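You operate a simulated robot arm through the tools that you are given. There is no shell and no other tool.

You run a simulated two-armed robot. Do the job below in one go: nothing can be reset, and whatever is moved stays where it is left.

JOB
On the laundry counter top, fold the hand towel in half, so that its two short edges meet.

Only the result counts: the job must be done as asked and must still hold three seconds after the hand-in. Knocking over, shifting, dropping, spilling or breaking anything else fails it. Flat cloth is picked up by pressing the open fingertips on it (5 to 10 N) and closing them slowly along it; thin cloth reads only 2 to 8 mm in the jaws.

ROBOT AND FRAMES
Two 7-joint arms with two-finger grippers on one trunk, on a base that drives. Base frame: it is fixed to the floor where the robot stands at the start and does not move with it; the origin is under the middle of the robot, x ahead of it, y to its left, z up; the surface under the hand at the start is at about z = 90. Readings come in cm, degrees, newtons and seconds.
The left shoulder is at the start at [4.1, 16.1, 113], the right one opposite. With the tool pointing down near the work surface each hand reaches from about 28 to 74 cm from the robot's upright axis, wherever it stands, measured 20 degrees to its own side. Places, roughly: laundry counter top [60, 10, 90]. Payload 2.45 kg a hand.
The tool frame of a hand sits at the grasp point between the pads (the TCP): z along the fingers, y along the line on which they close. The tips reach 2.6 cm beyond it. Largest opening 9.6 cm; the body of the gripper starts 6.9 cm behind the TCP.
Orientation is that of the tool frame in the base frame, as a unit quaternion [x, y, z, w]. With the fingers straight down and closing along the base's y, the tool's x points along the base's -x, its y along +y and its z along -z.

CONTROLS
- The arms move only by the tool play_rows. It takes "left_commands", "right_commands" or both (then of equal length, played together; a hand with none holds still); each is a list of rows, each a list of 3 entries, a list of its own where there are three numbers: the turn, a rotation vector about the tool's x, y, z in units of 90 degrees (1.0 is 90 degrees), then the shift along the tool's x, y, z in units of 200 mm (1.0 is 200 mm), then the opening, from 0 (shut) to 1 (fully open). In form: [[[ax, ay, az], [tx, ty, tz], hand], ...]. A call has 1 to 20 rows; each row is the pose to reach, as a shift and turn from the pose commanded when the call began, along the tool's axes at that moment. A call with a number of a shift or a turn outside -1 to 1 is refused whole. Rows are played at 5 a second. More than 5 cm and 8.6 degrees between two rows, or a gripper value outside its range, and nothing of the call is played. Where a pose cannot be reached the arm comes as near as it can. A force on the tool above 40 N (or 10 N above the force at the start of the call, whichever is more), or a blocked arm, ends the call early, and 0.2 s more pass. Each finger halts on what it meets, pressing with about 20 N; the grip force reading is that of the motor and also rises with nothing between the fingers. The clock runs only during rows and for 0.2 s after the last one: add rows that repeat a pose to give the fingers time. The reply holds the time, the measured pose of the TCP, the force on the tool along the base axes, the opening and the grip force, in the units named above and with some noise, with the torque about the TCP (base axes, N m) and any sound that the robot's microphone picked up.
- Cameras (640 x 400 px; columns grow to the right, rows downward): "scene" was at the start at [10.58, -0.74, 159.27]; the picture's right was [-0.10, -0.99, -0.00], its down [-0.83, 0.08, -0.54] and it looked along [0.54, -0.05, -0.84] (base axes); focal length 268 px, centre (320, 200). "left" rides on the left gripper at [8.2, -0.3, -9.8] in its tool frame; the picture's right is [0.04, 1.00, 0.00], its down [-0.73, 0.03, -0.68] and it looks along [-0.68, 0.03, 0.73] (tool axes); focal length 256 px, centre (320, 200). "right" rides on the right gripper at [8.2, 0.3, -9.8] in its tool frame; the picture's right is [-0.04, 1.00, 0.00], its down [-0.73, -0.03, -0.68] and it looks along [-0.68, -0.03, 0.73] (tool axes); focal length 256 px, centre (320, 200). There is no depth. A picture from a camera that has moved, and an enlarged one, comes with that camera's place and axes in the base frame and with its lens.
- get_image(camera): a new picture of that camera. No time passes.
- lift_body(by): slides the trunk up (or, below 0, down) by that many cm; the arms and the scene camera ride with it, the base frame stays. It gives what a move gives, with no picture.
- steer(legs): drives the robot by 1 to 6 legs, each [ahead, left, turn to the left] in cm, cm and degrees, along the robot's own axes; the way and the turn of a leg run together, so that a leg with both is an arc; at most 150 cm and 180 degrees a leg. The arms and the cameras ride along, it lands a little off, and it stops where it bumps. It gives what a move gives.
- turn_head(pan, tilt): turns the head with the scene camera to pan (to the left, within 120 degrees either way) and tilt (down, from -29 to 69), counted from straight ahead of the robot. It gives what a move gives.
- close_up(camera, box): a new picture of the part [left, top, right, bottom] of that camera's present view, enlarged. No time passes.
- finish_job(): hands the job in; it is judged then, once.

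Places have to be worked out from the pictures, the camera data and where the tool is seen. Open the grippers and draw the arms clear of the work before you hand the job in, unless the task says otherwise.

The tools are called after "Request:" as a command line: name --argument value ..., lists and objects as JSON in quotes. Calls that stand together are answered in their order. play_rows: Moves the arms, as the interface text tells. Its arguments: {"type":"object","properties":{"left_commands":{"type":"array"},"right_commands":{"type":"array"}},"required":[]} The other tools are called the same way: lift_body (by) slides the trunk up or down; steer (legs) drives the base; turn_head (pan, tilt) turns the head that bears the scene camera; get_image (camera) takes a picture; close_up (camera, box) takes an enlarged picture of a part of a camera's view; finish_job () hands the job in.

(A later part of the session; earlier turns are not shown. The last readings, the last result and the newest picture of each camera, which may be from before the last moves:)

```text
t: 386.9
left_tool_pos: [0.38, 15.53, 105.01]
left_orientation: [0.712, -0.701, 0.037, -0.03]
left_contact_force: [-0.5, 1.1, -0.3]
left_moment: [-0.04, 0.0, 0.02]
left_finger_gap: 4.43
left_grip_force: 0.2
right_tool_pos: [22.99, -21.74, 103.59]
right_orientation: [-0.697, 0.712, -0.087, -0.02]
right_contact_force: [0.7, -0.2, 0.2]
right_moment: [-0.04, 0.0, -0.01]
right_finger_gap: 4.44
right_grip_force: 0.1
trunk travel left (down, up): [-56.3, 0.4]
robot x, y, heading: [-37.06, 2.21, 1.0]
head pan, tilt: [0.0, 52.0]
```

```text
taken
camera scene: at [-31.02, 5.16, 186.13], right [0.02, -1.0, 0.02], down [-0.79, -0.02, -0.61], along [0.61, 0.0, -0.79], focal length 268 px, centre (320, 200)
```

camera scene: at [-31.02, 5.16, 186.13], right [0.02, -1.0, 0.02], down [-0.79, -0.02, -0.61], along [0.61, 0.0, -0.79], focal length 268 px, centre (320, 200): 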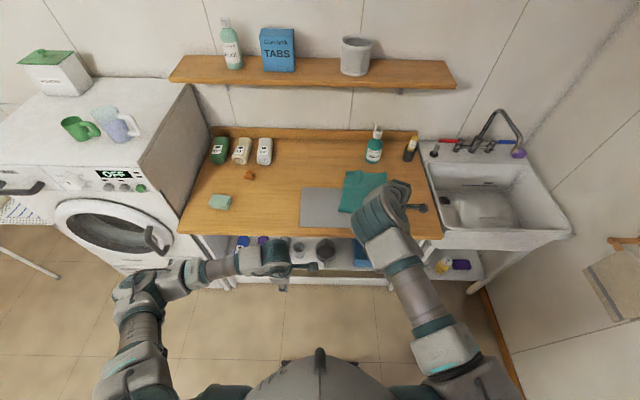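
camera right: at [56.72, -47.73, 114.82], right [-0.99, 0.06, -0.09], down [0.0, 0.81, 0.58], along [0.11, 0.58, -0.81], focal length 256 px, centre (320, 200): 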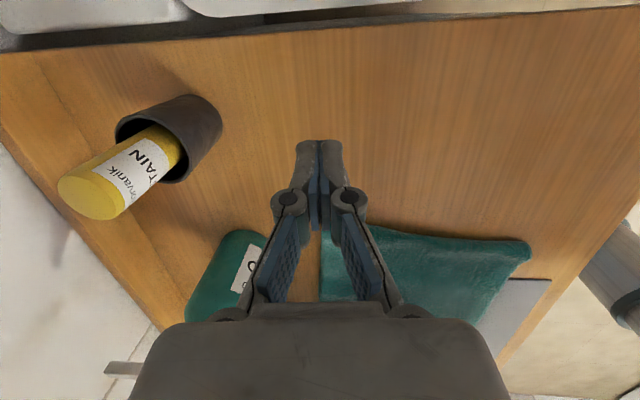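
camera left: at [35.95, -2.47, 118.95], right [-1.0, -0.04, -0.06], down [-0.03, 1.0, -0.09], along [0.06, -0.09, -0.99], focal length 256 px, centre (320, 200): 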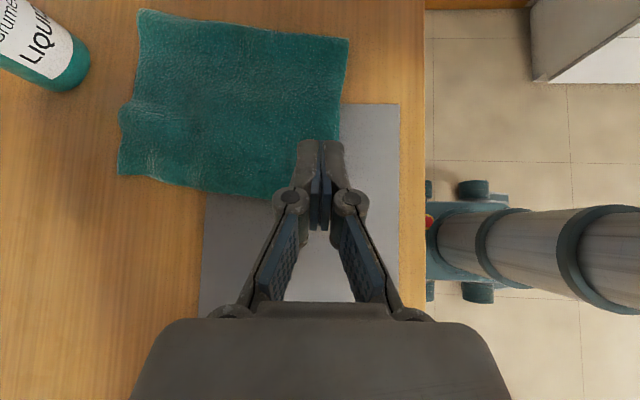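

Both hands lean about 5° forward; I correct that and bring the left hand right, beneath the right forearm, as before.

Request:
play_rows --left_commands '[[[-0.02, 0, 0], [0.15, -0.03, 0.06], 0.46], [[-0.04, 0, 0], [0.3, -0.06, 0.12], 0.46], [[-0.06, 0, 0], [0.45, -0.09, 0.18], 0.46], [[-0.06, 0, 0], [0.6, -0.12, 0.22], 0.46], [[-0.06, 0, 0], [0.75, -0.14, 0.25], 0.46], [[-0.06, 0, 0], [0.9, -0.16, 0.28], 0.46]]' --right_commands '[[[-0.02, 0, 0], [0.01, 0.02, 0], 0.46], [[-0.04, 0, 0], [0.02, 0.04, 0], 0.46], [[-0.06, 0, 0], [0.03, 0.06, 0], 0.46], [[-0.06, 0.02, 0], [0.05, 0.06, 0], 0.46], [[-0.06, 0.04, 0], [0.08, 0.06, 0], 0.46], [[-0.06, 0.04, 0], [0.1, 0.06, 0], 0.46]]'

Request:
play_rows --left_commands '[[[0, 0, 0], [0.12, 0, 0], 0.46], [[0, 0, 0], [0.24, 0, 0], 0.46], [[0, 0, 0], [0.36, 0, 0], 0.46], [[0, 0, 0], [0.48, 0, 0], 0.46], [[0, 0, 0], [0.6, 0, 0], 0.46], [[0, 0, 0], [0.6, 0, 0], 0.46]]'

Request:
get_image --camera "scene"

```text
t: 388.3
left_tool_pos: [4.39, -5.39, 99.82]
left_orientation: [0.712, -0.702, -0.002, -0.003]
left_contact_force: [-1.0, -0.1, 0.6]
left_moment: [0.08, -0.1, -0.02]
left_finger_gap: 4.42
left_grip_force: 0.0
right_tool_pos: [21.69, -26.64, 103.04]
right_orientation: [-0.692, 0.716, -0.066, -0.067]
right_contact_force: [0.0, -1.4, 0.1]
right_moment: [0.09, -0.01, 0.0]
right_finger_gap: 4.4
right_grip_force: 0.1
trunk travel left (down, up): [-56.3, 0.4]
robot x, y, heading: [-37.28, 1.79, 0.9]
head pan, tilt: [0.0, 52.0]
```

```text
t: 389.7
left_tool_pos: [4.55, -14.44, 100.15]
left_orientation: [0.713, -0.701, 0.006, 0.004]
left_contact_force: [1.4, 1.1, -0.4]
left_moment: [-0.05, 0.09, -0.01]
left_finger_gap: 4.42
left_grip_force: 0.2
right_tool_pos: [21.68, -23.54, 103.86]
right_orientation: [-0.692, 0.714, -0.075, -0.075]
right_contact_force: [0.7, 1.8, 0.4]
right_moment: [-0.08, 0.04, 0.01]
right_finger_gap: 4.45
right_grip_force: 0.2
trunk travel left (down, up): [-56.3, 0.4]
robot x, y, heading: [-37.57, 2.48, 1.0]
head pan, tilt: [0.0, 52.0]
```

```text
taken
camera scene: at [-31.02, 4.13, 186.16], right [0.02, -1.0, 0.01], down [-0.79, -0.02, -0.61], along [0.61, 0.0, -0.79], focal length 268 px, centre (320, 200)
```

scene: 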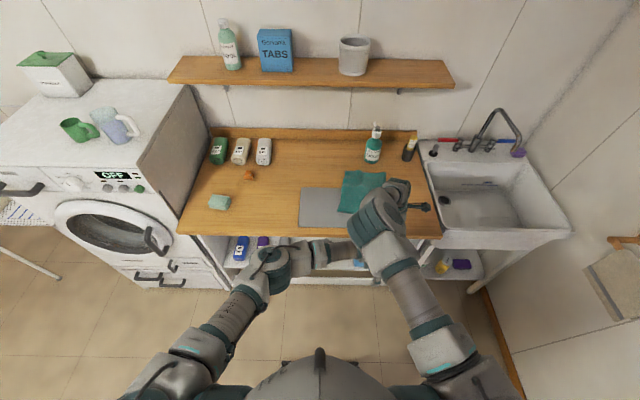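

Both hands are arranged. I drive back to the counter, lined up with the towel's left edge.

Request:
steer --legs '[[0, 6.5, 0], [0, 6.5, 0], [17, 0, 0], [18, 0, 0]]'

Request:
play_rows --left_commands '[[[0, 0, 0], [0, 0, 0], 0.46], [[0, 0, 0], [0, 0, 0], 0.46], [[0, 0, 0], [0, 0, 0], 0.46], [[0, 0, 0], [0, 0, 0], 0.46], [[0, 0, 0], [0, 0, 0], 0.46], [[0, 0, 0], [0, 0, 0], 0.46], [[0, 0, 0], [0, 0, 0], 0.46], [[0, 0, 0], [0, 0, 0], 0.46], [[0, 0, 0], [0, 0, 0], 0.46], [[0, 0, 0], [0, 0, 0], 0.46], [[0, 0, 0], [0, 0, 0], 0.46], [[0, 0, 0], [0, 0, 0], 0.46], [[0, 0, 0], [0, 0, 0], 0.46], [[0, 0, 0], [0, 0, 0], 0.46], [[0, 0, 0], [0, 0, 0], 0.46], [[0, 0, 0], [0, 0, 0], 0.46], [[0, 0, 0], [0, 0, 0], 0.46], [[0, 0, 0], [0, 0, 0], 0.46]]'

Request:
get_image --camera "left"

Request:
get_image --camera "right"

```text
t: 393.5
left_tool_pos: [38.74, -3.04, 100.08]
left_orientation: [0.71, -0.704, 0.001, -0.002]
left_contact_force: [-0.3, -0.8, 0.3]
left_moment: [0.07, -0.04, -0.01]
left_finger_gap: 4.42
left_grip_force: 0.0
right_tool_pos: [55.79, -12.4, 103.59]
right_orientation: [-0.691, 0.717, -0.07, -0.069]
right_contact_force: [0.4, 0.1, -0.4]
right_moment: [0.0, 0.0, 0.02]
right_finger_gap: 4.41
right_grip_force: 0.1
trunk travel left (down, up): [-56.3, 0.4]
robot x, y, heading: [-3.0, 15.2, 0.8]
head pan, tilt: [0.0, 52.0]
```

```text
t: 397.3
left_tool_pos: [38.6, -2.88, 100.2]
left_orientation: [0.71, -0.704, 0.002, -0.001]
left_contact_force: [0.1, 0.8, -0.2]
left_moment: [-0.02, -0.01, 0.0]
left_finger_gap: 4.42
left_grip_force: 0.1
right_tool_pos: [55.74, -12.16, 103.56]
right_orientation: [-0.691, 0.716, -0.071, -0.07]
right_contact_force: [0.3, -0.1, 0.3]
right_moment: [0.01, 0.0, 0.04]
right_finger_gap: 4.42
right_grip_force: 0.1
trunk travel left (down, up): [-56.3, 0.4]
robot x, y, heading: [-2.97, 15.27, 0.7]
head pan, tilt: [0.0, 52.0]
```

```text
taken
camera left: at [38.95, -11.02, 109.99], right [-1.0, -0.05, 0.0], down [-0.04, 0.73, 0.68], along [-0.03, 0.68, -0.74], focal length 256 px, centre (320, 200)
```

left: 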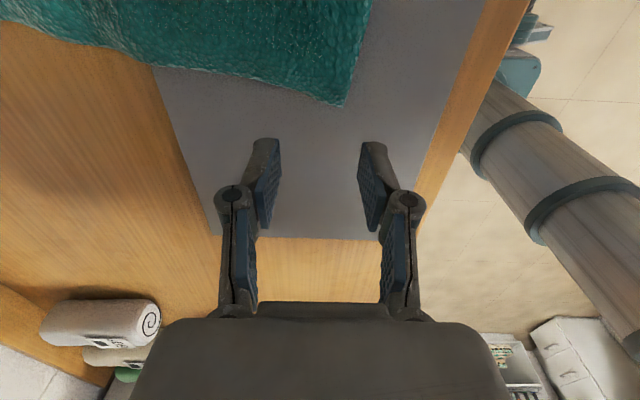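

```text
taken
camera right: at [55.23, -18.19, 114.89], right [-1.0, 0.08, -0.01], down [0.06, 0.85, 0.52], along [0.05, 0.52, -0.85], focal length 256 px, centre (320, 200)
```

right: 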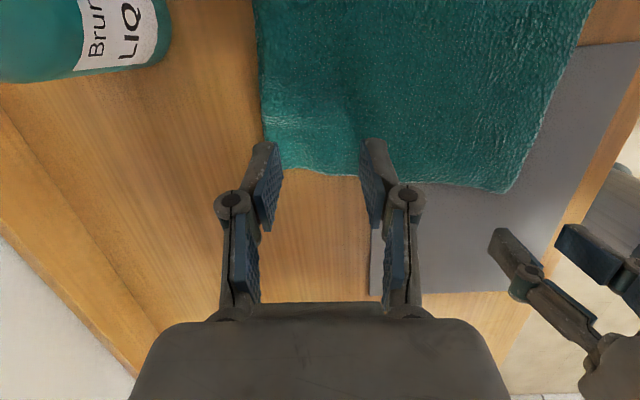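

Corners located: near top corner (36.6,-3.0), far (61.3,-7.7). I lower the trunk a little and bring both open fingertip pairs just above the hem near the corners.

Request:
lift_body --by -3

Request:
play_rows --left_commands '[[[0, 0, 0], [0.03, -0.03, 0.03], 0.46], [[0, 0, 0], [0.06, -0.05, 0.06], 0.46], [[0, 0, 0], [0.075, -0.065, 0.1], 0.46], [[0, 0, 0], [0.075, -0.065, 0.14], 0.46], [[0, 0, 0], [0.075, -0.065, 0.16], 0.46], [[0, 0, 0], [0.075, -0.065, 0.16], 0.46], [[0, 0, 0], [0.075, -0.065, 0.16], 0.46]]' --right_commands '[[[0, 0, 0], [-0.08, -0.03, 0.03], 0.46], [[0, 0, 0], [-0.15, -0.06, 0.06], 0.46], [[0, 0, 0], [-0.2, -0.09, 0.1], 0.46], [[0, 0, 0], [-0.225, -0.115, 0.16], 0.46], [[0, 0, 0], [-0.24, -0.115, 0.22], 0.46], [[0, 0, 0], [-0.255, -0.115, 0.272], 0.46], [[0, 0, 0], [-0.255, -0.115, 0.272], 0.46]]'

Request:
get_image --camera "left"

Request:
get_image --camera "right"

```text
t: 398.0
left_tool_pos: [38.6, -2.23, 97.33]
left_orientation: [0.71, -0.704, 0.003, 0.0]
left_contact_force: [0.7, 0.1, -0.7]
left_moment: [-0.04, 0.04, -0.01]
left_finger_gap: 4.43
left_grip_force: 0.0
right_tool_pos: [55.77, -11.45, 100.79]
right_orientation: [-0.691, 0.716, -0.073, -0.07]
right_contact_force: [0.1, 0.8, 0.1]
right_moment: [-0.04, 0.02, 0.0]
right_finger_gap: 4.41
right_grip_force: 0.1
trunk travel left (down, up): [-53.3, 3.4]
robot x, y, heading: [-3.0, 15.35, 0.8]
head pan, tilt: [0.0, 52.0]
```

```text
t: 399.6
left_tool_pos: [40.04, -5.15, 93.72]
left_orientation: [0.71, -0.705, 0.0, -0.004]
left_contact_force: [-0.4, -0.3, 0.1]
left_moment: [0.0, -0.04, 0.02]
left_finger_gap: 4.44
left_grip_force: 0.1
right_tool_pos: [58.2, -9.15, 94.0]
right_orientation: [-0.691, 0.717, -0.068, -0.067]
right_contact_force: [-0.4, 0.0, -0.3]
right_moment: [0.0, -0.01, -0.03]
right_finger_gap: 4.41
right_grip_force: 0.1
trunk travel left (down, up): [-53.3, 3.4]
robot x, y, heading: [-2.48, 15.1, 0.5]
head pan, tilt: [0.0, 52.0]
```

```text
taken
camera left: at [40.33, -13.43, 103.46], right [-1.0, -0.05, 0.0], down [-0.04, 0.73, 0.68], along [-0.03, 0.68, -0.73], focal length 256 px, centre (320, 200)
```

left: 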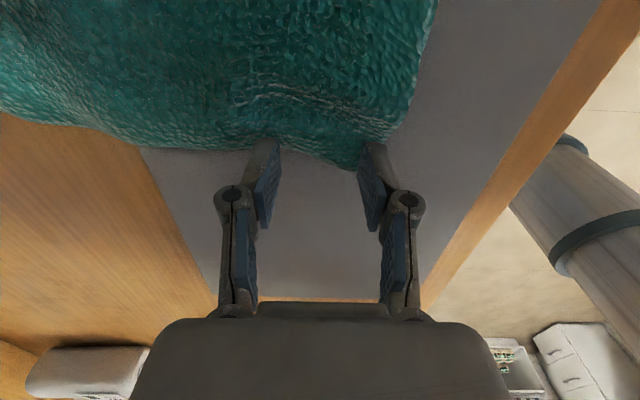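

```text
taken
camera right: at [57.72, -15.25, 105.28], right [-1.0, 0.08, -0.01], down [0.06, 0.85, 0.53], along [0.05, 0.52, -0.85], focal length 256 px, centre (320, 200)
```

right: 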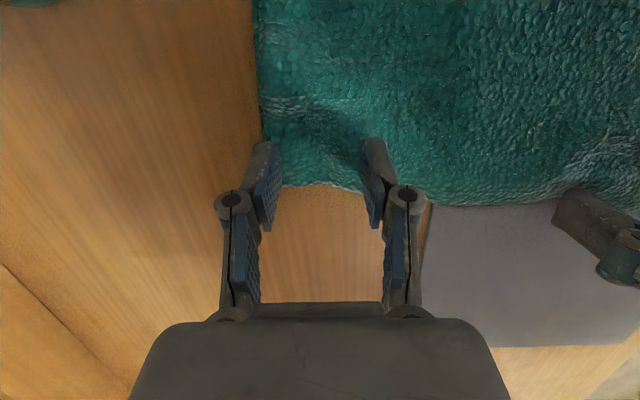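

The left hand drifted slightly right with the sway; I lift it a touch, shift 0.7 cm left, and lower both to contact in steps.

Request:
play_rows --left_commands '[[[0, 0, 0], [0, 0, -0.04], 0.46], [[0, 0, 0], [-0.035, 0, -0.04], 0.46], [[0, 0, 0], [-0.035, 0, 0.0], 0.46], [[0, 0, 0], [-0.035, 0, 0.025], 0.46], [[0, 0, 0], [-0.035, 0, 0.035], 0.46], [[0, 0, 0], [-0.035, 0, 0.035], 0.46]]' --right_commands '[[[0, 0, 0], [-0.01, 0, -0.02], 0.46], [[0, 0, 0], [-0.04, 0, -0.02], 0.46], [[0, 0, 0], [-0.045, 0, 0.0], 0.46], [[0, 0, 0], [-0.047, 0, 0.02], 0.46], [[0, 0, 0], [-0.05, 0, 0.033], 0.46], [[0, 0, 0], [-0.05, 0, 0.033], 0.46]]'

Request:
get_image --camera "left"

Request:
get_image --camera "right"

```text
t: 401.0
left_tool_pos: [39.94, -3.64, 93.13]
left_orientation: [0.711, -0.703, 0.002, -0.001]
left_contact_force: [0.6, -0.7, 6.6]
left_moment: [-0.05, 0.26, -0.01]
left_finger_gap: 4.49
left_grip_force: 0.8
right_tool_pos: [58.38, -7.47, 93.34]
right_orientation: [-0.691, 0.716, -0.069, -0.069]
right_contact_force: [-0.1, -0.1, -0.2]
right_moment: [0.01, 0.01, 0.0]
right_finger_gap: 4.42
right_grip_force: 0.1
trunk travel left (down, up): [-53.3, 3.4]
robot x, y, heading: [-2.82, 15.46, 0.8]
head pan, tilt: [0.0, 52.0]
```

```text
taken
camera left: at [40.34, -11.9, 102.99], right [-1.0, -0.05, 0.0], down [-0.04, 0.73, 0.68], along [-0.03, 0.68, -0.73], focal length 256 px, centre (320, 200)
```

left: 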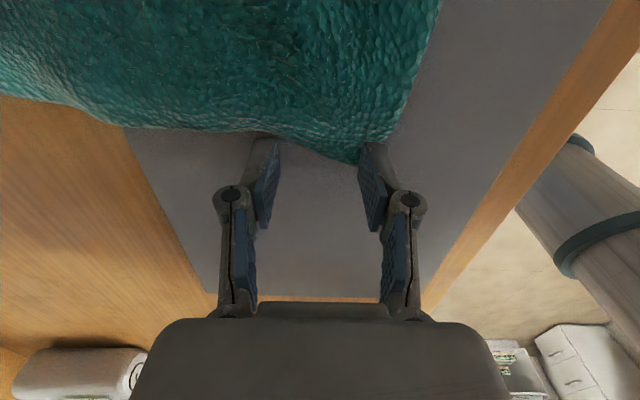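

```text
taken
camera right: at [57.8, -13.57, 104.65], right [-1.0, 0.07, -0.01], down [0.06, 0.85, 0.52], along [0.05, 0.52, -0.85], focal length 256 px, centre (320, 200)
```

right: 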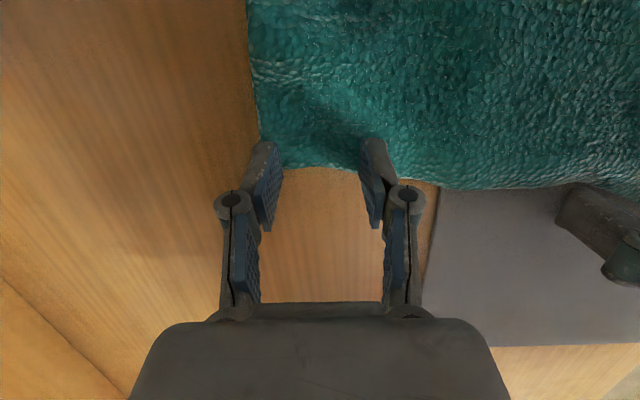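

The hem runs at about 17° to the x-axis here, so I turn both grippers 15° to close along it, and shift each about 1.4 cm right so both fingers sit on the cloth.

Request:
play_rows --left_commands '[[[0, 0, 0], [0, 0, -0.05], 0.46], [[0, 0, 0.09], [0.04, -0.005, -0.05], 0.46], [[0, 0, 0.17], [0.0775, -0.01, -0.05], 0.46], [[0, 0, 0.17], [0.0775, -0.01, -0.03], 0.46], [[0, 0, 0.17], [0.0775, -0.01, -0.02], 0.46], [[0, 0, 0.17], [0.0775, -0.01, -0.02], 0.46]]' --right_commands '[[[0, 0, 0], [0, 0, -0.03], 0.46], [[0, 0, 0.09], [0.03, 0.01, -0.03], 0.46], [[0, 0, 0.17], [0.065, 0.02, -0.03], 0.46], [[0, 0, 0.17], [0.065, 0.02, -0.01], 0.46], [[0, 0, 0.17], [0.065, 0.02, 0.0], 0.46], [[0, 0, 0.17], [0.065, 0.02, 0.0], 0.46]]'

Request:
get_image --camera "left"

Request:
get_image --camera "right"

```text
t: 402.4
left_tool_pos: [40.58, -4.62, 93.72]
left_orientation: [-0.61, 0.793, -0.001, 0.003]
left_contact_force: [-0.2, 0.7, 0.2]
left_moment: [0.02, -0.02, -0.01]
left_finger_gap: 4.4
left_grip_force: 0.1
left hand out of reach, approached as far as the arm can: row 3, 4, 5, 6
right_tool_pos: [57.87, -9.01, 93.58]
right_orientation: [-0.589, 0.802, -0.078, -0.058]
right_contact_force: [-0.3, 0.3, -0.3]
right_moment: [0.01, 0.01, -0.02]
right_finger_gap: 4.41
right_grip_force: 0.0
trunk travel left (down, up): [-53.3, 3.4]
robot x, y, heading: [-2.7, 15.13, 0.8]
head pan, tilt: [0.0, 52.0]
```

```text
taken
camera left: at [38.73, -12.69, 103.62], right [-0.98, 0.22, 0.0], down [0.16, 0.71, 0.68], along [0.15, 0.67, -0.73], focal length 256 px, centre (320, 200)
```

left: 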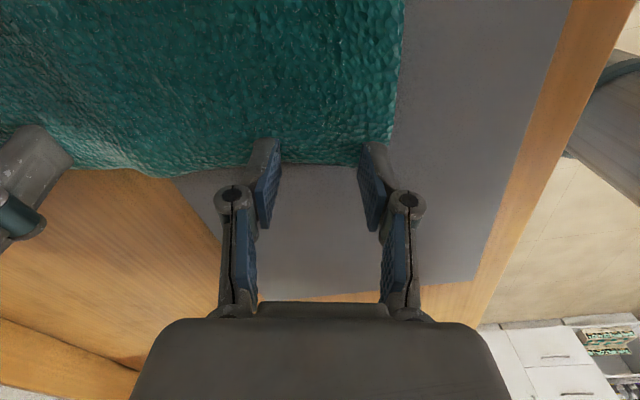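

```text
taken
camera right: at [55.12, -14.71, 104.73], right [-0.94, 0.33, -0.06], down [0.25, 0.81, 0.53], along [0.23, 0.49, -0.84], focal length 256 px, centre (320, 200)
```

right: 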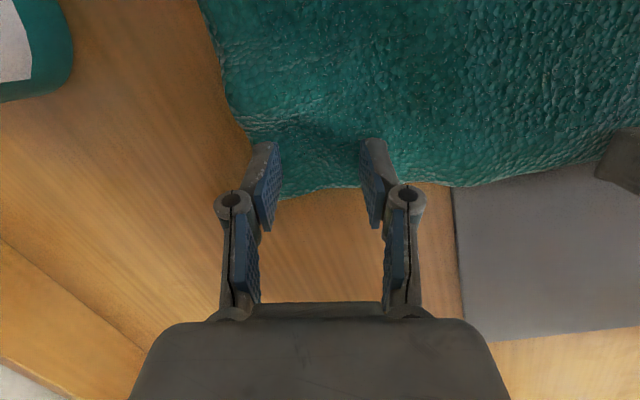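

Both finger pairs are now on the hem and aligned with it. I lower to contact.

Request:
play_rows --left_commands '[[[0, 0, 0], [0, 0, 0.015], 0.46], [[0, 0, 0], [0, 0, 0.03], 0.46], [[0, 0, 0], [0, 0, 0.03], 0.46]]' --right_commands '[[[0, 0, 0], [-0.002, 0, 0.012], 0.46], [[0, 0, 0], [-0.004, 0, 0.024], 0.46], [[0, 0, 0], [-0.004, 0, 0.024], 0.46]]'

```text
t: 403.2
left_tool_pos: [40.61, -4.64, 93.37]
left_orientation: [-0.61, 0.792, 0.0, 0.003]
left_contact_force: [0.8, -0.7, 6.7]
left_moment: [-0.1, -0.09, -0.05]
left_finger_gap: 4.43
left_grip_force: 0.0
right_tool_pos: [57.89, -8.94, 93.18]
right_orientation: [-0.59, 0.802, -0.078, -0.059]
right_contact_force: [0.2, -0.8, 2.9]
right_moment: [-0.04, 0.03, -0.02]
right_finger_gap: 4.43
right_grip_force: 0.3
trunk travel left (down, up): [-53.3, 3.4]
robot x, y, heading: [-2.91, 15.57, 0.8]
head pan, tilt: [0.0, 52.0]
```

Left presses 6.7 N, right 3 N. I add a little on the right and close both slowly.

Request:
play_rows --left_commands '[[[0, 0, 0], [0, 0, 0.0], 0.46], [[0, 0, 0], [0, 0, 0.0], 0.43], [[0, 0, 0], [0, 0, 0.0], 0.4], [[0, 0, 0], [0, 0, 0.0], 0.37], [[0, 0, 0], [0, 0, 0.0], 0.34], [[0, 0, 0], [0, 0, 0.0], 0.31], [[0, 0, 0], [0, 0, 0.0], 0.28], [[0, 0, 0], [0, 0, 0.0], 0.25], [[0, 0, 0], [0, 0, -0.001], 0.22], [[0, 0, 0], [0, 0, -0.002], 0.19], [[0, 0, 0], [0, 0, -0.003], 0.16], [[0, 0, 0], [0, 0, -0.004], 0.13], [[0, 0, 0], [0, 0, -0.004], 0.1], [[0, 0, 0], [0, 0, -0.004], 0.07], [[0, 0, 0], [0, 0, -0.004], 0.04], [[0, 0, 0], [0, 0, -0.004], 0.02], [[0, 0, 0], [0, 0, -0.004], 0.0], [[0, 0, 0], [0, 0, -0.004], 0.0], [[0, 0, 0], [0, 0, -0.004], 0.0]]' --right_commands '[[[0, 0, 0], [0, 0, 0.003], 0.46], [[0, 0, 0], [0, 0, 0.003], 0.43], [[0, 0, 0], [0, 0, 0.003], 0.4], [[0, 0, 0], [0, 0, 0.003], 0.37], [[0, 0, 0], [0, 0, 0.003], 0.34], [[0, 0, 0], [0, 0, 0.003], 0.31], [[0, 0, 0], [0, 0, 0.003], 0.28], [[0, 0, 0], [0, 0, 0.003], 0.25], [[0, 0, 0], [0, 0, 0.0025], 0.22], [[0, 0, 0], [0, 0, 0.002], 0.19], [[0, 0, 0], [0, 0, 0.001], 0.16], [[0, 0, 0], [0, 0, 0.0], 0.13], [[0, 0, 0], [0, 0, 0.0], 0.1], [[0, 0, 0], [0, 0, 0.0], 0.07], [[0, 0, 0], [0, 0, 0.0], 0.04], [[0, 0, 0], [0, 0, 0.0], 0.02], [[0, 0, 0], [0, 0, 0.0], 0.0], [[0, 0, 0], [0, 0, 0.0], 0.0], [[0, 0, 0], [0, 0, 0.0], 0.0]]'

Request:
get_image --camera "left"

Request:
get_image --camera "right"

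```text
t: 407.2
left_tool_pos: [40.68, -4.54, 93.35]
left_orientation: [-0.611, 0.792, -0.002, 0.003]
left_contact_force: [20.6, -2.7, 5.8]
left_moment: [-0.1, -0.54, 0.1]
left_finger_gap: 0.61
left_grip_force: 19.9
right_tool_pos: [57.67, -9.02, 93.01]
right_orientation: [-0.589, 0.802, -0.078, -0.059]
right_contact_force: [-18.8, 3.7, 3.8]
right_moment: [0.12, 0.54, 0.06]
right_finger_gap: 0.6
right_grip_force: 20.1
trunk travel left (down, up): [-53.3, 3.4]
robot x, y, heading: [-2.85, 15.19, 0.6]
head pan, tilt: [0.0, 52.0]
```

```text
taken
camera left: at [38.81, -12.57, 103.14], right [-0.98, 0.22, -0.01], down [0.15, 0.72, 0.68], along [0.15, 0.66, -0.73], focal length 256 px, centre (320, 200)
```

left: 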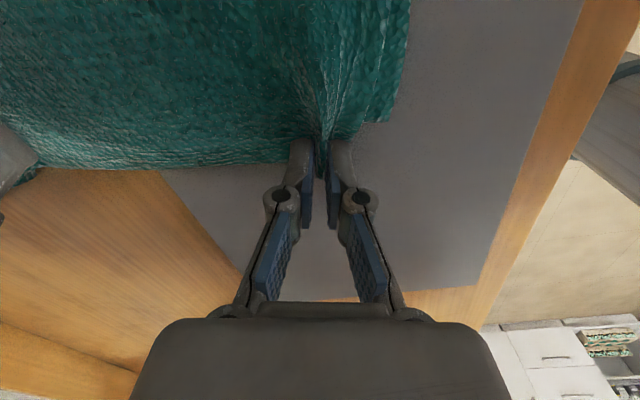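

```text
taken
camera right: at [55.13, -14.68, 104.29], right [-0.94, 0.33, -0.06], down [0.25, 0.81, 0.53], along [0.23, 0.48, -0.84], focal length 256 px, centre (320, 200)
```

right: 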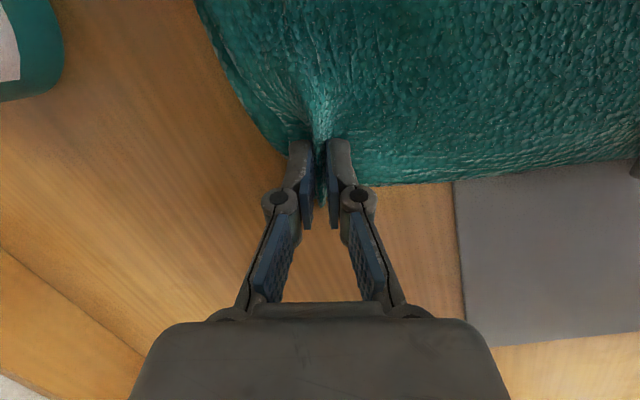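

Both grippers closed on cloth (6 mm each), but the cloth between them is very taut. I ease the hands toward each other and lift 3 cm to see which layers came up.

Request:
play_rows --left_commands '[[[0, 0, 0], [0.005, -0.015, -0.01], 0], [[0, 0, 0], [0.008, -0.03, -0.03], 0], [[0, 0, 0], [0.008, -0.03, -0.07], 0], [[0, 0, 0], [0.008, -0.03, -0.12], 0], [[0, 0, 0], [0.008, -0.03, -0.16], 0], [[0, 0, 0], [0.008, -0.03, -0.16], 0]]' --right_commands '[[[0, 0, 0], [-0.005, 0.015, -0.01], 0], [[0, 0, 0], [-0.008, 0.03, -0.03], 0], [[0, 0, 0], [-0.008, 0.03, -0.07], 0], [[0, 0, 0], [-0.008, 0.03, -0.12], 0], [[0, 0, 0], [-0.008, 0.03, -0.16], 0], [[0, 0, 0], [-0.008, 0.03, -0.16], 0]]'

Request:
get_image --camera "left"

Request:
get_image --camera "right"

Request:
close_up --camera "scene" --box '[240, 120, 480, 280]'

```text
t: 408.6
left_tool_pos: [41.08, -4.86, 96.39]
left_orientation: [-0.61, 0.792, 0.0, 0.002]
left_contact_force: [1.7, 0.6, -0.1]
left_moment: [-0.01, 0.0, 0.01]
left_finger_gap: 0.45
left_grip_force: 20.2
left hand out of reach, approached as far as the arm can: row 2
right_tool_pos: [57.41, -8.05, 96.19]
right_orientation: [-0.589, 0.802, -0.078, -0.058]
right_contact_force: [-1.8, -0.1, -0.7]
right_moment: [-0.01, 0.03, 0.0]
right_finger_gap: 0.5
right_grip_force: 20.2
trunk travel left (down, up): [-53.3, 3.4]
robot x, y, heading: [-2.86, 14.94, 1.0]
head pan, tilt: [0.0, 52.0]
```

```text
taken
camera left: at [39.27, -12.92, 106.25], right [-0.98, 0.22, 0.0], down [0.16, 0.71, 0.68], along [0.15, 0.67, -0.73], focal length 256 px, centre (320, 200)
```

left: 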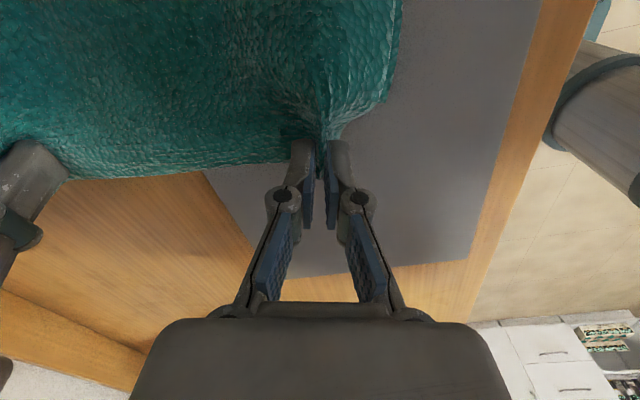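

```text
taken
camera right: at [54.72, -13.68, 107.32], right [-0.94, 0.33, -0.06], down [0.25, 0.81, 0.53], along [0.23, 0.48, -0.84], focal length 256 px, centre (320, 200)
```

right: 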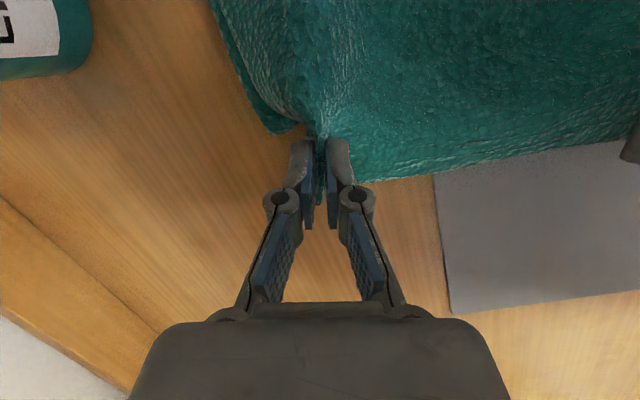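

```text
2.50 times, centred on (360, 200) of scene
camera zoom: at [3.58, 15.13, 183.17], right [0.01, -1.0, 0.0], down [-0.79, -0.01, -0.61], along [0.61, 0.01, -0.79], focal length 670 px, centre (220, 200)
```

zoom: 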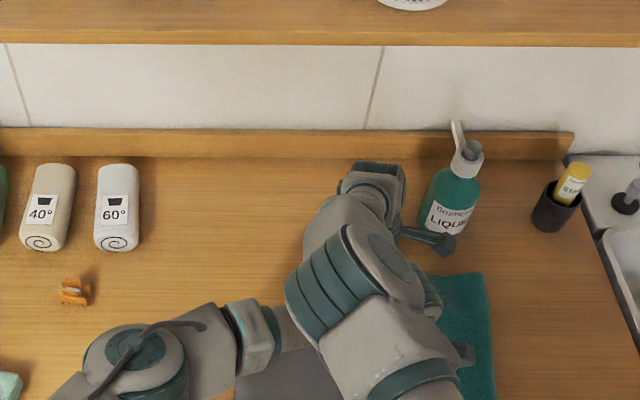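

The grips hold only the top layer; the lower far corner is visible on the table at about (60,-9.9). I raise the trunk and unfold by driving right.

Request:
lift_body --by 3

Request:
steer --legs '[[0, -3, 0], [0, -3.5, 0], [0, -3.5, 0], [0, -3.5, 0], [0, -3, 0]]'

Request:
get_image --camera "left"

Request:
get_image --camera "right"

```text
t: 409.4
left_tool_pos: [41.14, -4.95, 99.46]
left_orientation: [-0.61, 0.792, 0.0, 0.002]
left_contact_force: [0.9, -0.3, -1.2]
left_moment: [0.02, 0.0, -0.03]
left_finger_gap: 0.46
left_grip_force: 20.4
right_tool_pos: [57.36, -8.12, 99.23]
right_orientation: [-0.589, 0.802, -0.077, -0.059]
right_contact_force: [-1.7, -0.2, -0.8]
right_moment: [0.0, -0.01, -0.01]
right_finger_gap: 0.46
right_grip_force: 19.8
trunk travel left (down, up): [-56.3, 0.4]
robot x, y, heading: [-2.72, 15.0, 1.0]
head pan, tilt: [0.0, 52.0]
```

```text
t: 412.0
left_tool_pos: [41.42, -22.38, 99.36]
left_orientation: [-0.61, 0.793, 0.003, 0.004]
left_contact_force: [1.6, 0.0, 0.0]
left_moment: [0.05, -0.06, -0.03]
left_finger_gap: 0.47
left_grip_force: 20.7
right_tool_pos: [57.62, -25.49, 99.11]
right_orientation: [-0.589, 0.802, -0.075, -0.057]
right_contact_force: [-0.3, 0.8, -0.4]
right_moment: [0.05, 0.0, 0.02]
right_finger_gap: 0.47
right_grip_force: 20.6
trunk travel left (down, up): [-56.3, 0.4]
robot x, y, heading: [-2.5, -1.67, 0.7]
head pan, tilt: [0.0, 52.0]
```

```text
taken
camera left: at [39.61, -30.45, 109.08], right [-0.98, 0.22, 0.0], down [0.16, 0.71, 0.69], along [0.15, 0.67, -0.73], focal length 256 px, centre (320, 200)
```

left: 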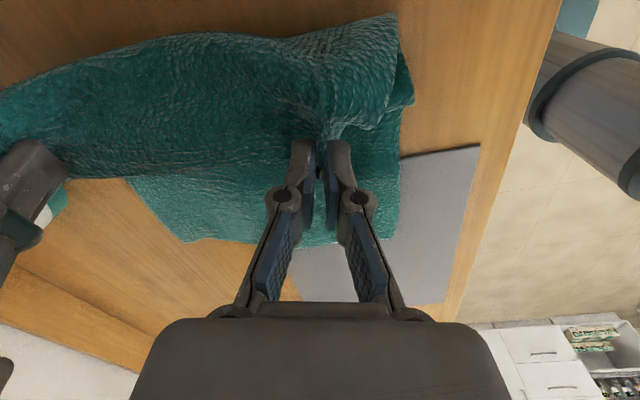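

```text
taken
camera right: at [54.96, -31.24, 110.15], right [-0.94, 0.33, -0.06], down [0.25, 0.81, 0.54], along [0.23, 0.49, -0.84], focal length 256 px, centre (320, 200)
```

right: 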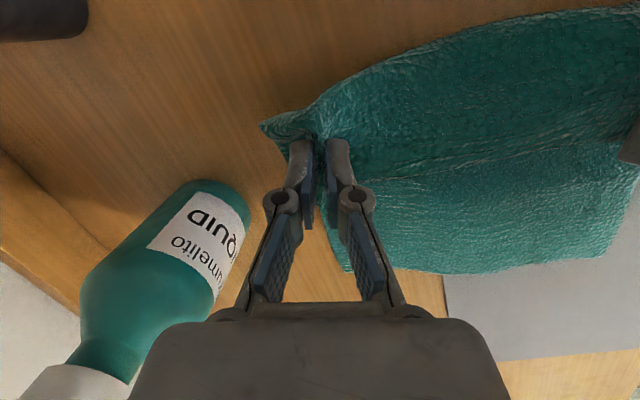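

The unfolding works: the lower layer's left edge is now clearly visible, from near (36,-5.1) to far (60.2,-10.4), and the bend has moved to y≈-28. I go 8 cm further right so the bend passes its final place everywhere.

Request:
steer --legs '[[0, -2.5, 0], [0, -3, 0], [0, -2.5, 0]]'

Request:
get_image --camera "left"

Request:
get_image --camera "right"

```text
t: 413.7
left_tool_pos: [41.05, -30.91, 99.56]
left_orientation: [-0.609, 0.793, 0.001, 0.005]
left_contact_force: [0.3, -0.7, 0.3]
left_moment: [0.13, -0.1, -0.01]
left_finger_gap: 0.43
left_grip_force: 19.6
right_tool_pos: [57.34, -33.96, 99.2]
right_orientation: [-0.588, 0.803, -0.076, -0.056]
right_contact_force: [-0.9, 0.6, 0.3]
right_moment: [0.01, 0.01, 0.02]
right_finger_gap: 0.46
right_grip_force: 19.7
trunk travel left (down, up): [-56.3, 0.4]
robot x, y, heading: [-2.53, -9.85, 0.5]
head pan, tilt: [0.0, 52.0]
```

```text
taken
camera left: at [39.26, -38.99, 109.24], right [-0.98, 0.22, 0.0], down [0.16, 0.71, 0.69], along [0.15, 0.67, -0.73], focal length 256 px, centre (320, 200)
```

left: 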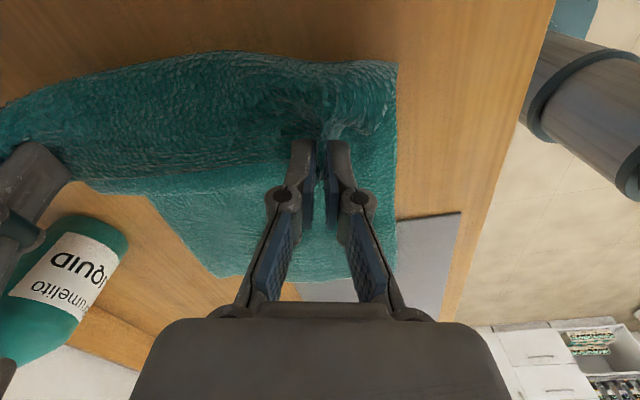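

```text
taken
camera right: at [54.68, -39.64, 110.35], right [-0.94, 0.33, -0.06], down [0.25, 0.81, 0.54], along [0.23, 0.49, -0.84], focal length 256 px, centre (320, 200)
```

right: 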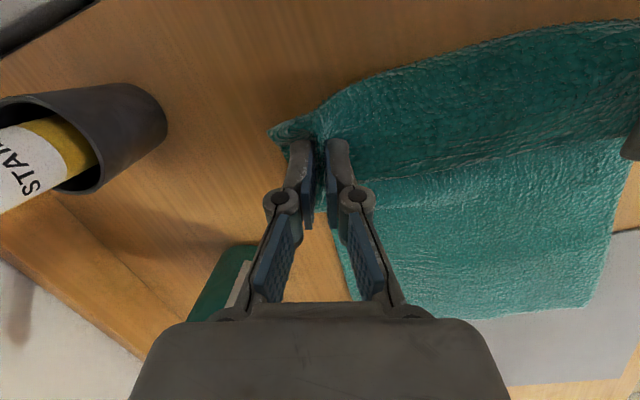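

The bend is now well past its final place. I lower the hem to about 3.5 cm and carry it back left, hem leading.

Request:
lift_body --by -2.5

Request:
steer --legs '[[0, 3, 0], [0, 3.5, 0], [0, 3.5, 0], [0, 3, 0]]'

Request:
get_image --camera "left"

Request:
get_image --camera "right"

```text
t: 414.4
left_tool_pos: [40.86, -29.43, 97.58]
left_orientation: [-0.609, 0.793, -0.007, 0.002]
left_contact_force: [1.9, -0.3, -0.6]
left_moment: [0.0, -0.01, 0.04]
left_finger_gap: 0.44
left_grip_force: 20.0
right_tool_pos: [57.11, -32.54, 97.39]
right_orientation: [-0.587, 0.803, -0.083, -0.059]
right_contact_force: [-2.1, -0.1, -0.1]
right_moment: [-0.02, 0.02, -0.02]
right_finger_gap: 0.48
right_grip_force: 19.4
trunk travel left (down, up): [-53.8, 2.9]
robot x, y, heading: [-2.71, -10.06, 0.9]
head pan, tilt: [0.0, 52.0]
```

```text
t: 416.6
left_tool_pos: [40.46, -18.57, 97.12]
left_orientation: [-0.608, 0.794, 0.001, 0.007]
left_contact_force: [1.0, -1.0, 0.1]
left_moment: [0.1, -0.06, 0.02]
left_finger_gap: 0.46
left_grip_force: 19.6
right_tool_pos: [56.86, -21.58, 96.93]
right_orientation: [-0.587, 0.804, -0.077, -0.054]
right_contact_force: [-1.8, -0.5, 0.4]
right_moment: [0.09, 0.04, 0.04]
right_finger_gap: 0.48
right_grip_force: 20.1
trunk travel left (down, up): [-53.8, 2.9]
robot x, y, heading: [-2.58, 2.8, 0.6]
head pan, tilt: [0.0, 52.0]
```

```text
taken
camera left: at [38.68, -26.68, 106.84], right [-0.98, 0.22, -0.01], down [0.16, 0.71, 0.69], along [0.16, 0.67, -0.73], focal length 256 px, centre (320, 200)
```

left: 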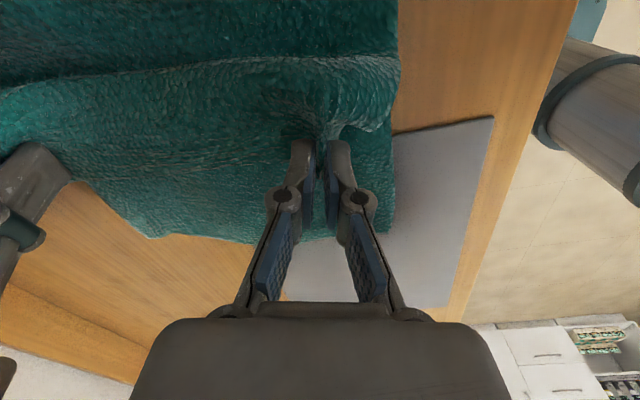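

```text
taken
camera right: at [54.14, -27.32, 107.96], right [-0.94, 0.34, -0.07], down [0.25, 0.8, 0.54], along [0.23, 0.49, -0.84], focal length 256 px, centre (320, 200)
```

right: 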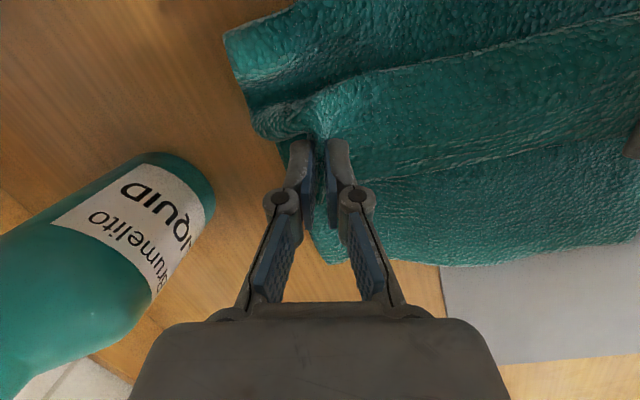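

The hem leads and the slack trails behind as intended. I lower a bit more and go another 9 cm left.

Request:
lift_body --by -1.5

Request:
steer --legs '[[0, 3, 0], [0, 3, 0], [0, 2.5, 0]]'

Request:
play_rows --left_commands '[[[0, 0, 0], [0, 0.02, 0], 0], [[0, 0, 0], [0, 0.02, 0], 0], [[0, 0, 0], [0, 0.02, 0], 0], [[0, 0, 0], [0, 0.02, 0], 0], [[0, 0, 0], [0, 0.02, 0], 0], [[0, 0, 0], [0, 0.02, 0], 0], [[0, 0, 0], [0, 0.02, 0], 0], [[0, 0, 0], [0, 0.02, 0], 0]]' --right_commands '[[[0, 0, 0], [0.03, 0.0, 0], 0], [[0, 0, 0], [0.06, 0.0, 0], 0], [[0, 0, 0], [0.085, 0.0, 0], 0], [[0, 0, 0], [0.085, 0.0, 0], 0], [[0, 0, 0], [0.085, 0.0, 0], 0], [[0, 0, 0], [0.085, 0.0, 0], 0], [[0, 0, 0], [0.085, 0.0, 0], 0], [[0, 0, 0], [0.085, 0.0, 0], 0]]'

Request:
get_image --camera "left"

Request:
get_image --camera "right"

```text
t: 417.2
left_tool_pos: [40.34, -16.17, 96.36]
left_orientation: [-0.609, 0.793, -0.009, 0.0]
left_contact_force: [1.4, 0.1, 0.1]
left_moment: [-0.01, 0.01, 0.02]
left_finger_gap: 0.48
left_grip_force: 20.4
right_tool_pos: [56.61, -19.22, 96.22]
right_orientation: [-0.586, 0.803, -0.088, -0.061]
right_contact_force: [-2.2, 1.0, 0.3]
right_moment: [-0.01, 0.05, 0.01]
right_finger_gap: 0.46
right_grip_force: 19.8
trunk travel left (down, up): [-52.3, 4.4]
robot x, y, heading: [-2.28, 2.74, 0.6]
head pan, tilt: [0.0, 52.0]
```

```text
t: 418.9
left_tool_pos: [40.13, -5.81, 96.54]
left_orientation: [-0.611, 0.792, -0.014, -0.002]
left_contact_force: [2.9, 1.3, -0.5]
left_moment: [-0.11, 0.11, 0.02]
left_finger_gap: 0.44
left_grip_force: 19.8
right_tool_pos: [56.43, -8.88, 96.53]
right_orientation: [-0.587, 0.802, -0.093, -0.063]
right_contact_force: [-1.9, 2.8, -1.0]
right_moment: [-0.19, 0.05, -0.01]
right_finger_gap: 0.46
right_grip_force: 20.3
trunk travel left (down, up): [-52.3, 4.4]
robot x, y, heading: [-2.82, 11.65, 0.8]
head pan, tilt: [0.0, 52.0]
```

```text
t: 420.7
left_tool_pos: [39.53, -5.94, 96.47]
left_orientation: [-0.61, 0.792, -0.011, 0.001]
left_contact_force: [4.2, -0.2, -0.5]
left_moment: [-0.06, 0.05, 0.0]
left_finger_gap: 0.47
left_grip_force: 20.0
right_tool_pos: [55.71, -10.61, 96.94]
right_orientation: [-0.589, 0.801, -0.091, -0.06]
right_contact_force: [-2.5, 1.9, -1.3]
right_moment: [-0.08, 0.06, 0.04]
right_finger_gap: 0.48
right_grip_force: 19.8
trunk travel left (down, up): [-52.3, 4.4]
robot x, y, heading: [-3.16, 11.84, 0.7]
head pan, tilt: [0.0, 52.0]
```

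```text
taken
camera left: at [37.64, -13.8, 106.4], right [-0.98, 0.21, -0.02], down [0.15, 0.73, 0.67], along [0.16, 0.65, -0.74], focal length 256 px, centre (320, 200)
```

left: 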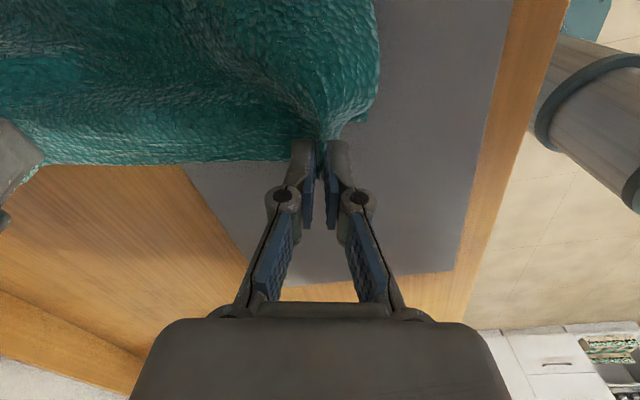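

```text
taken
camera right: at [52.94, -15.94, 108.08], right [-0.94, 0.33, -0.08], down [0.24, 0.82, 0.52], along [0.24, 0.47, -0.85], focal length 256 px, centre (320, 200)
```

right: 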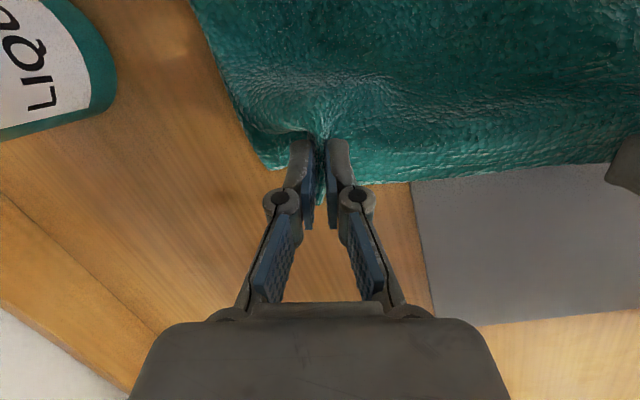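

The hem now sits right above the lower edge (within ~0.3 cm), but it came in too high, which would leave about 3 cm of slack. I repeat the pass once: up, right 24 cm, then down low there, and back left at just 1.5 cm height.

Request:
lift_body --by 3

Request:
steer --legs '[[0, -4, 0], [0, -5, 0], [0, -5, 0], [0, -5, 0], [0, -5, 0]]'

Request:
lift_body --by -5

Request:
get_image --camera "right"

Request:
get_image --camera "left"

```text
t: 421.4
left_tool_pos: [39.65, -7.57, 99.25]
left_orientation: [-0.61, 0.792, -0.005, 0.005]
left_contact_force: [2.2, 0.0, 0.9]
left_moment: [-0.04, -0.02, 0.0]
left_finger_gap: 0.47
left_grip_force: 19.7
right_tool_pos: [55.73, -12.08, 99.46]
right_orientation: [-0.588, 0.802, -0.086, -0.056]
right_contact_force: [-2.5, -0.1, -0.3]
right_moment: [0.03, 0.04, 0.04]
right_finger_gap: 0.47
right_grip_force: 19.8
trunk travel left (down, up): [-55.3, 1.4]
robot x, y, heading: [-2.74, 12.05, 0.9]
head pan, tilt: [0.0, 52.0]
```

```text
t: 424.9
left_tool_pos: [39.27, -33.44, 99.52]
left_orientation: [-0.614, 0.789, -0.004, 0.013]
left_contact_force: [2.5, -2.4, 0.3]
left_moment: [0.06, -0.26, 0.01]
left_finger_gap: 0.46
left_grip_force: 19.7
right_tool_pos: [55.18, -39.13, 99.62]
right_orientation: [-0.58, 0.809, -0.079, -0.048]
right_contact_force: [-3.8, 0.4, -0.7]
right_moment: [0.17, 0.09, 0.01]
right_finger_gap: 0.46
right_grip_force: 19.8
trunk travel left (down, up): [-55.3, 1.4]
robot x, y, heading: [-2.28, -12.22, 0.7]
head pan, tilt: [0.0, 52.0]
stopped in leg 5: the robot was blocked; the commanded pose is now the measured one
```

```text
t: 425.9
left_tool_pos: [39.14, -32.87, 94.74]
left_orientation: [-0.613, 0.79, -0.007, 0.011]
left_contact_force: [3.8, -2.4, -0.4]
left_moment: [0.01, -0.29, 0.02]
left_finger_gap: 0.46
left_grip_force: 20.2
right_tool_pos: [55.28, -38.64, 94.76]
right_orientation: [-0.579, 0.809, -0.082, -0.05]
right_contact_force: [-5.0, 0.6, 0.2]
right_moment: [0.19, 0.12, 0.0]
right_finger_gap: 0.52
right_grip_force: 19.8
trunk travel left (down, up): [-50.3, 6.4]
robot x, y, heading: [-2.77, -12.41, 0.9]
head pan, tilt: [0.0, 52.0]
```

```text
taken
camera right: at [52.21, -44.26, 105.91], right [-0.93, 0.35, -0.08], down [0.26, 0.8, 0.54], along [0.26, 0.48, -0.84], focal length 256 px, centre (320, 200)
```

right: 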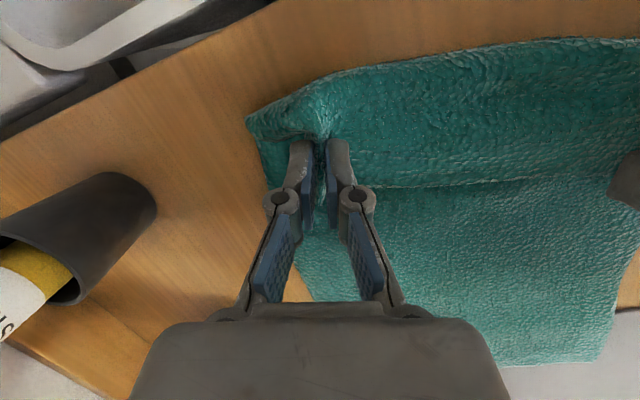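

```text
taken
camera left: at [37.24, -40.96, 104.45], right [-0.98, 0.21, -0.02], down [0.14, 0.71, 0.69], along [0.16, 0.67, -0.73], focal length 256 px, centre (320, 200)
```

left: 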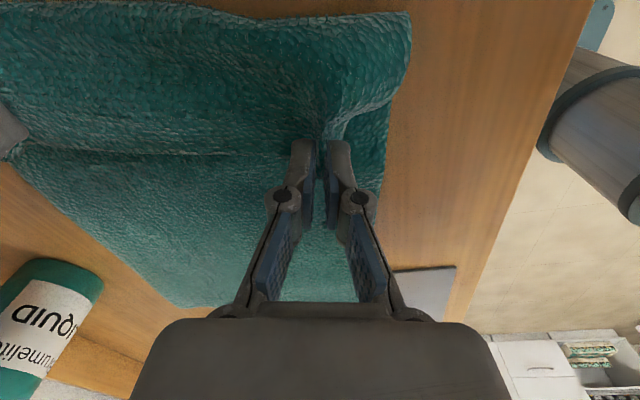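

The hands brushed each other a little at the end, but the hem is now low on the right side. I carry it back left at this low height.

Request:
steer --legs '[[0, 3, 0], [0, 4, 0], [0, 4, 0], [0, 4, 0]]'

Request:
get_image --camera "right"

Request:
get_image --camera "left"

```text
t: 426.9
left_tool_pos: [37.85, -31.2, 95.18]
left_orientation: [-0.614, 0.789, -0.005, 0.022]
left_contact_force: [1.9, -3.0, 0.8]
left_moment: [0.06, -0.33, -0.01]
left_finger_gap: 0.48
left_grip_force: 19.3
right_tool_pos: [53.27, -38.66, 95.14]
right_orientation: [-0.564, 0.821, -0.076, -0.043]
right_contact_force: [-6.1, -0.5, 1.3]
right_moment: [0.27, 0.06, 0.04]
right_finger_gap: 0.5
right_grip_force: 19.7
trunk travel left (down, up): [-50.3, 6.4]
robot x, y, heading: [-2.78, -8.88, 0.5]
head pan, tilt: [0.0, 52.0]
stopped in leg 1: the robot was blocked; the commanded pose is now the measured one
```

```text
taken
camera right: at [49.97, -44.41, 106.08], right [-0.92, 0.39, -0.08], down [0.28, 0.78, 0.56], along [0.28, 0.49, -0.83], focal length 256 px, centre (320, 200)
```

right: 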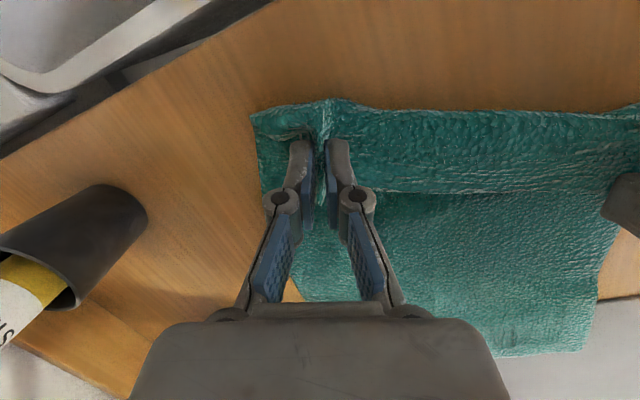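

```text
taken
camera left: at [35.74, -39.48, 104.87], right [-0.98, 0.2, -0.04], down [0.12, 0.7, 0.7], along [0.17, 0.68, -0.71], focal length 256 px, centre (320, 200)
```

left: 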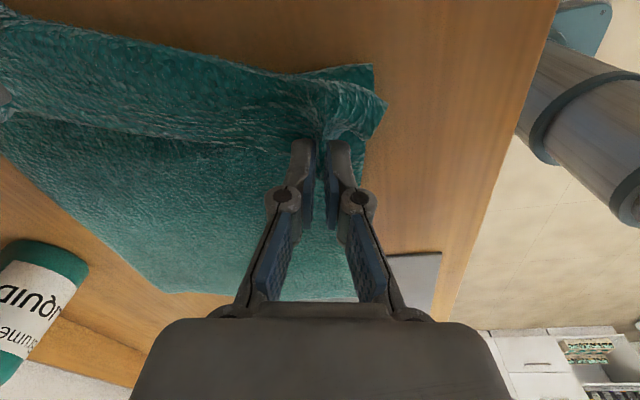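

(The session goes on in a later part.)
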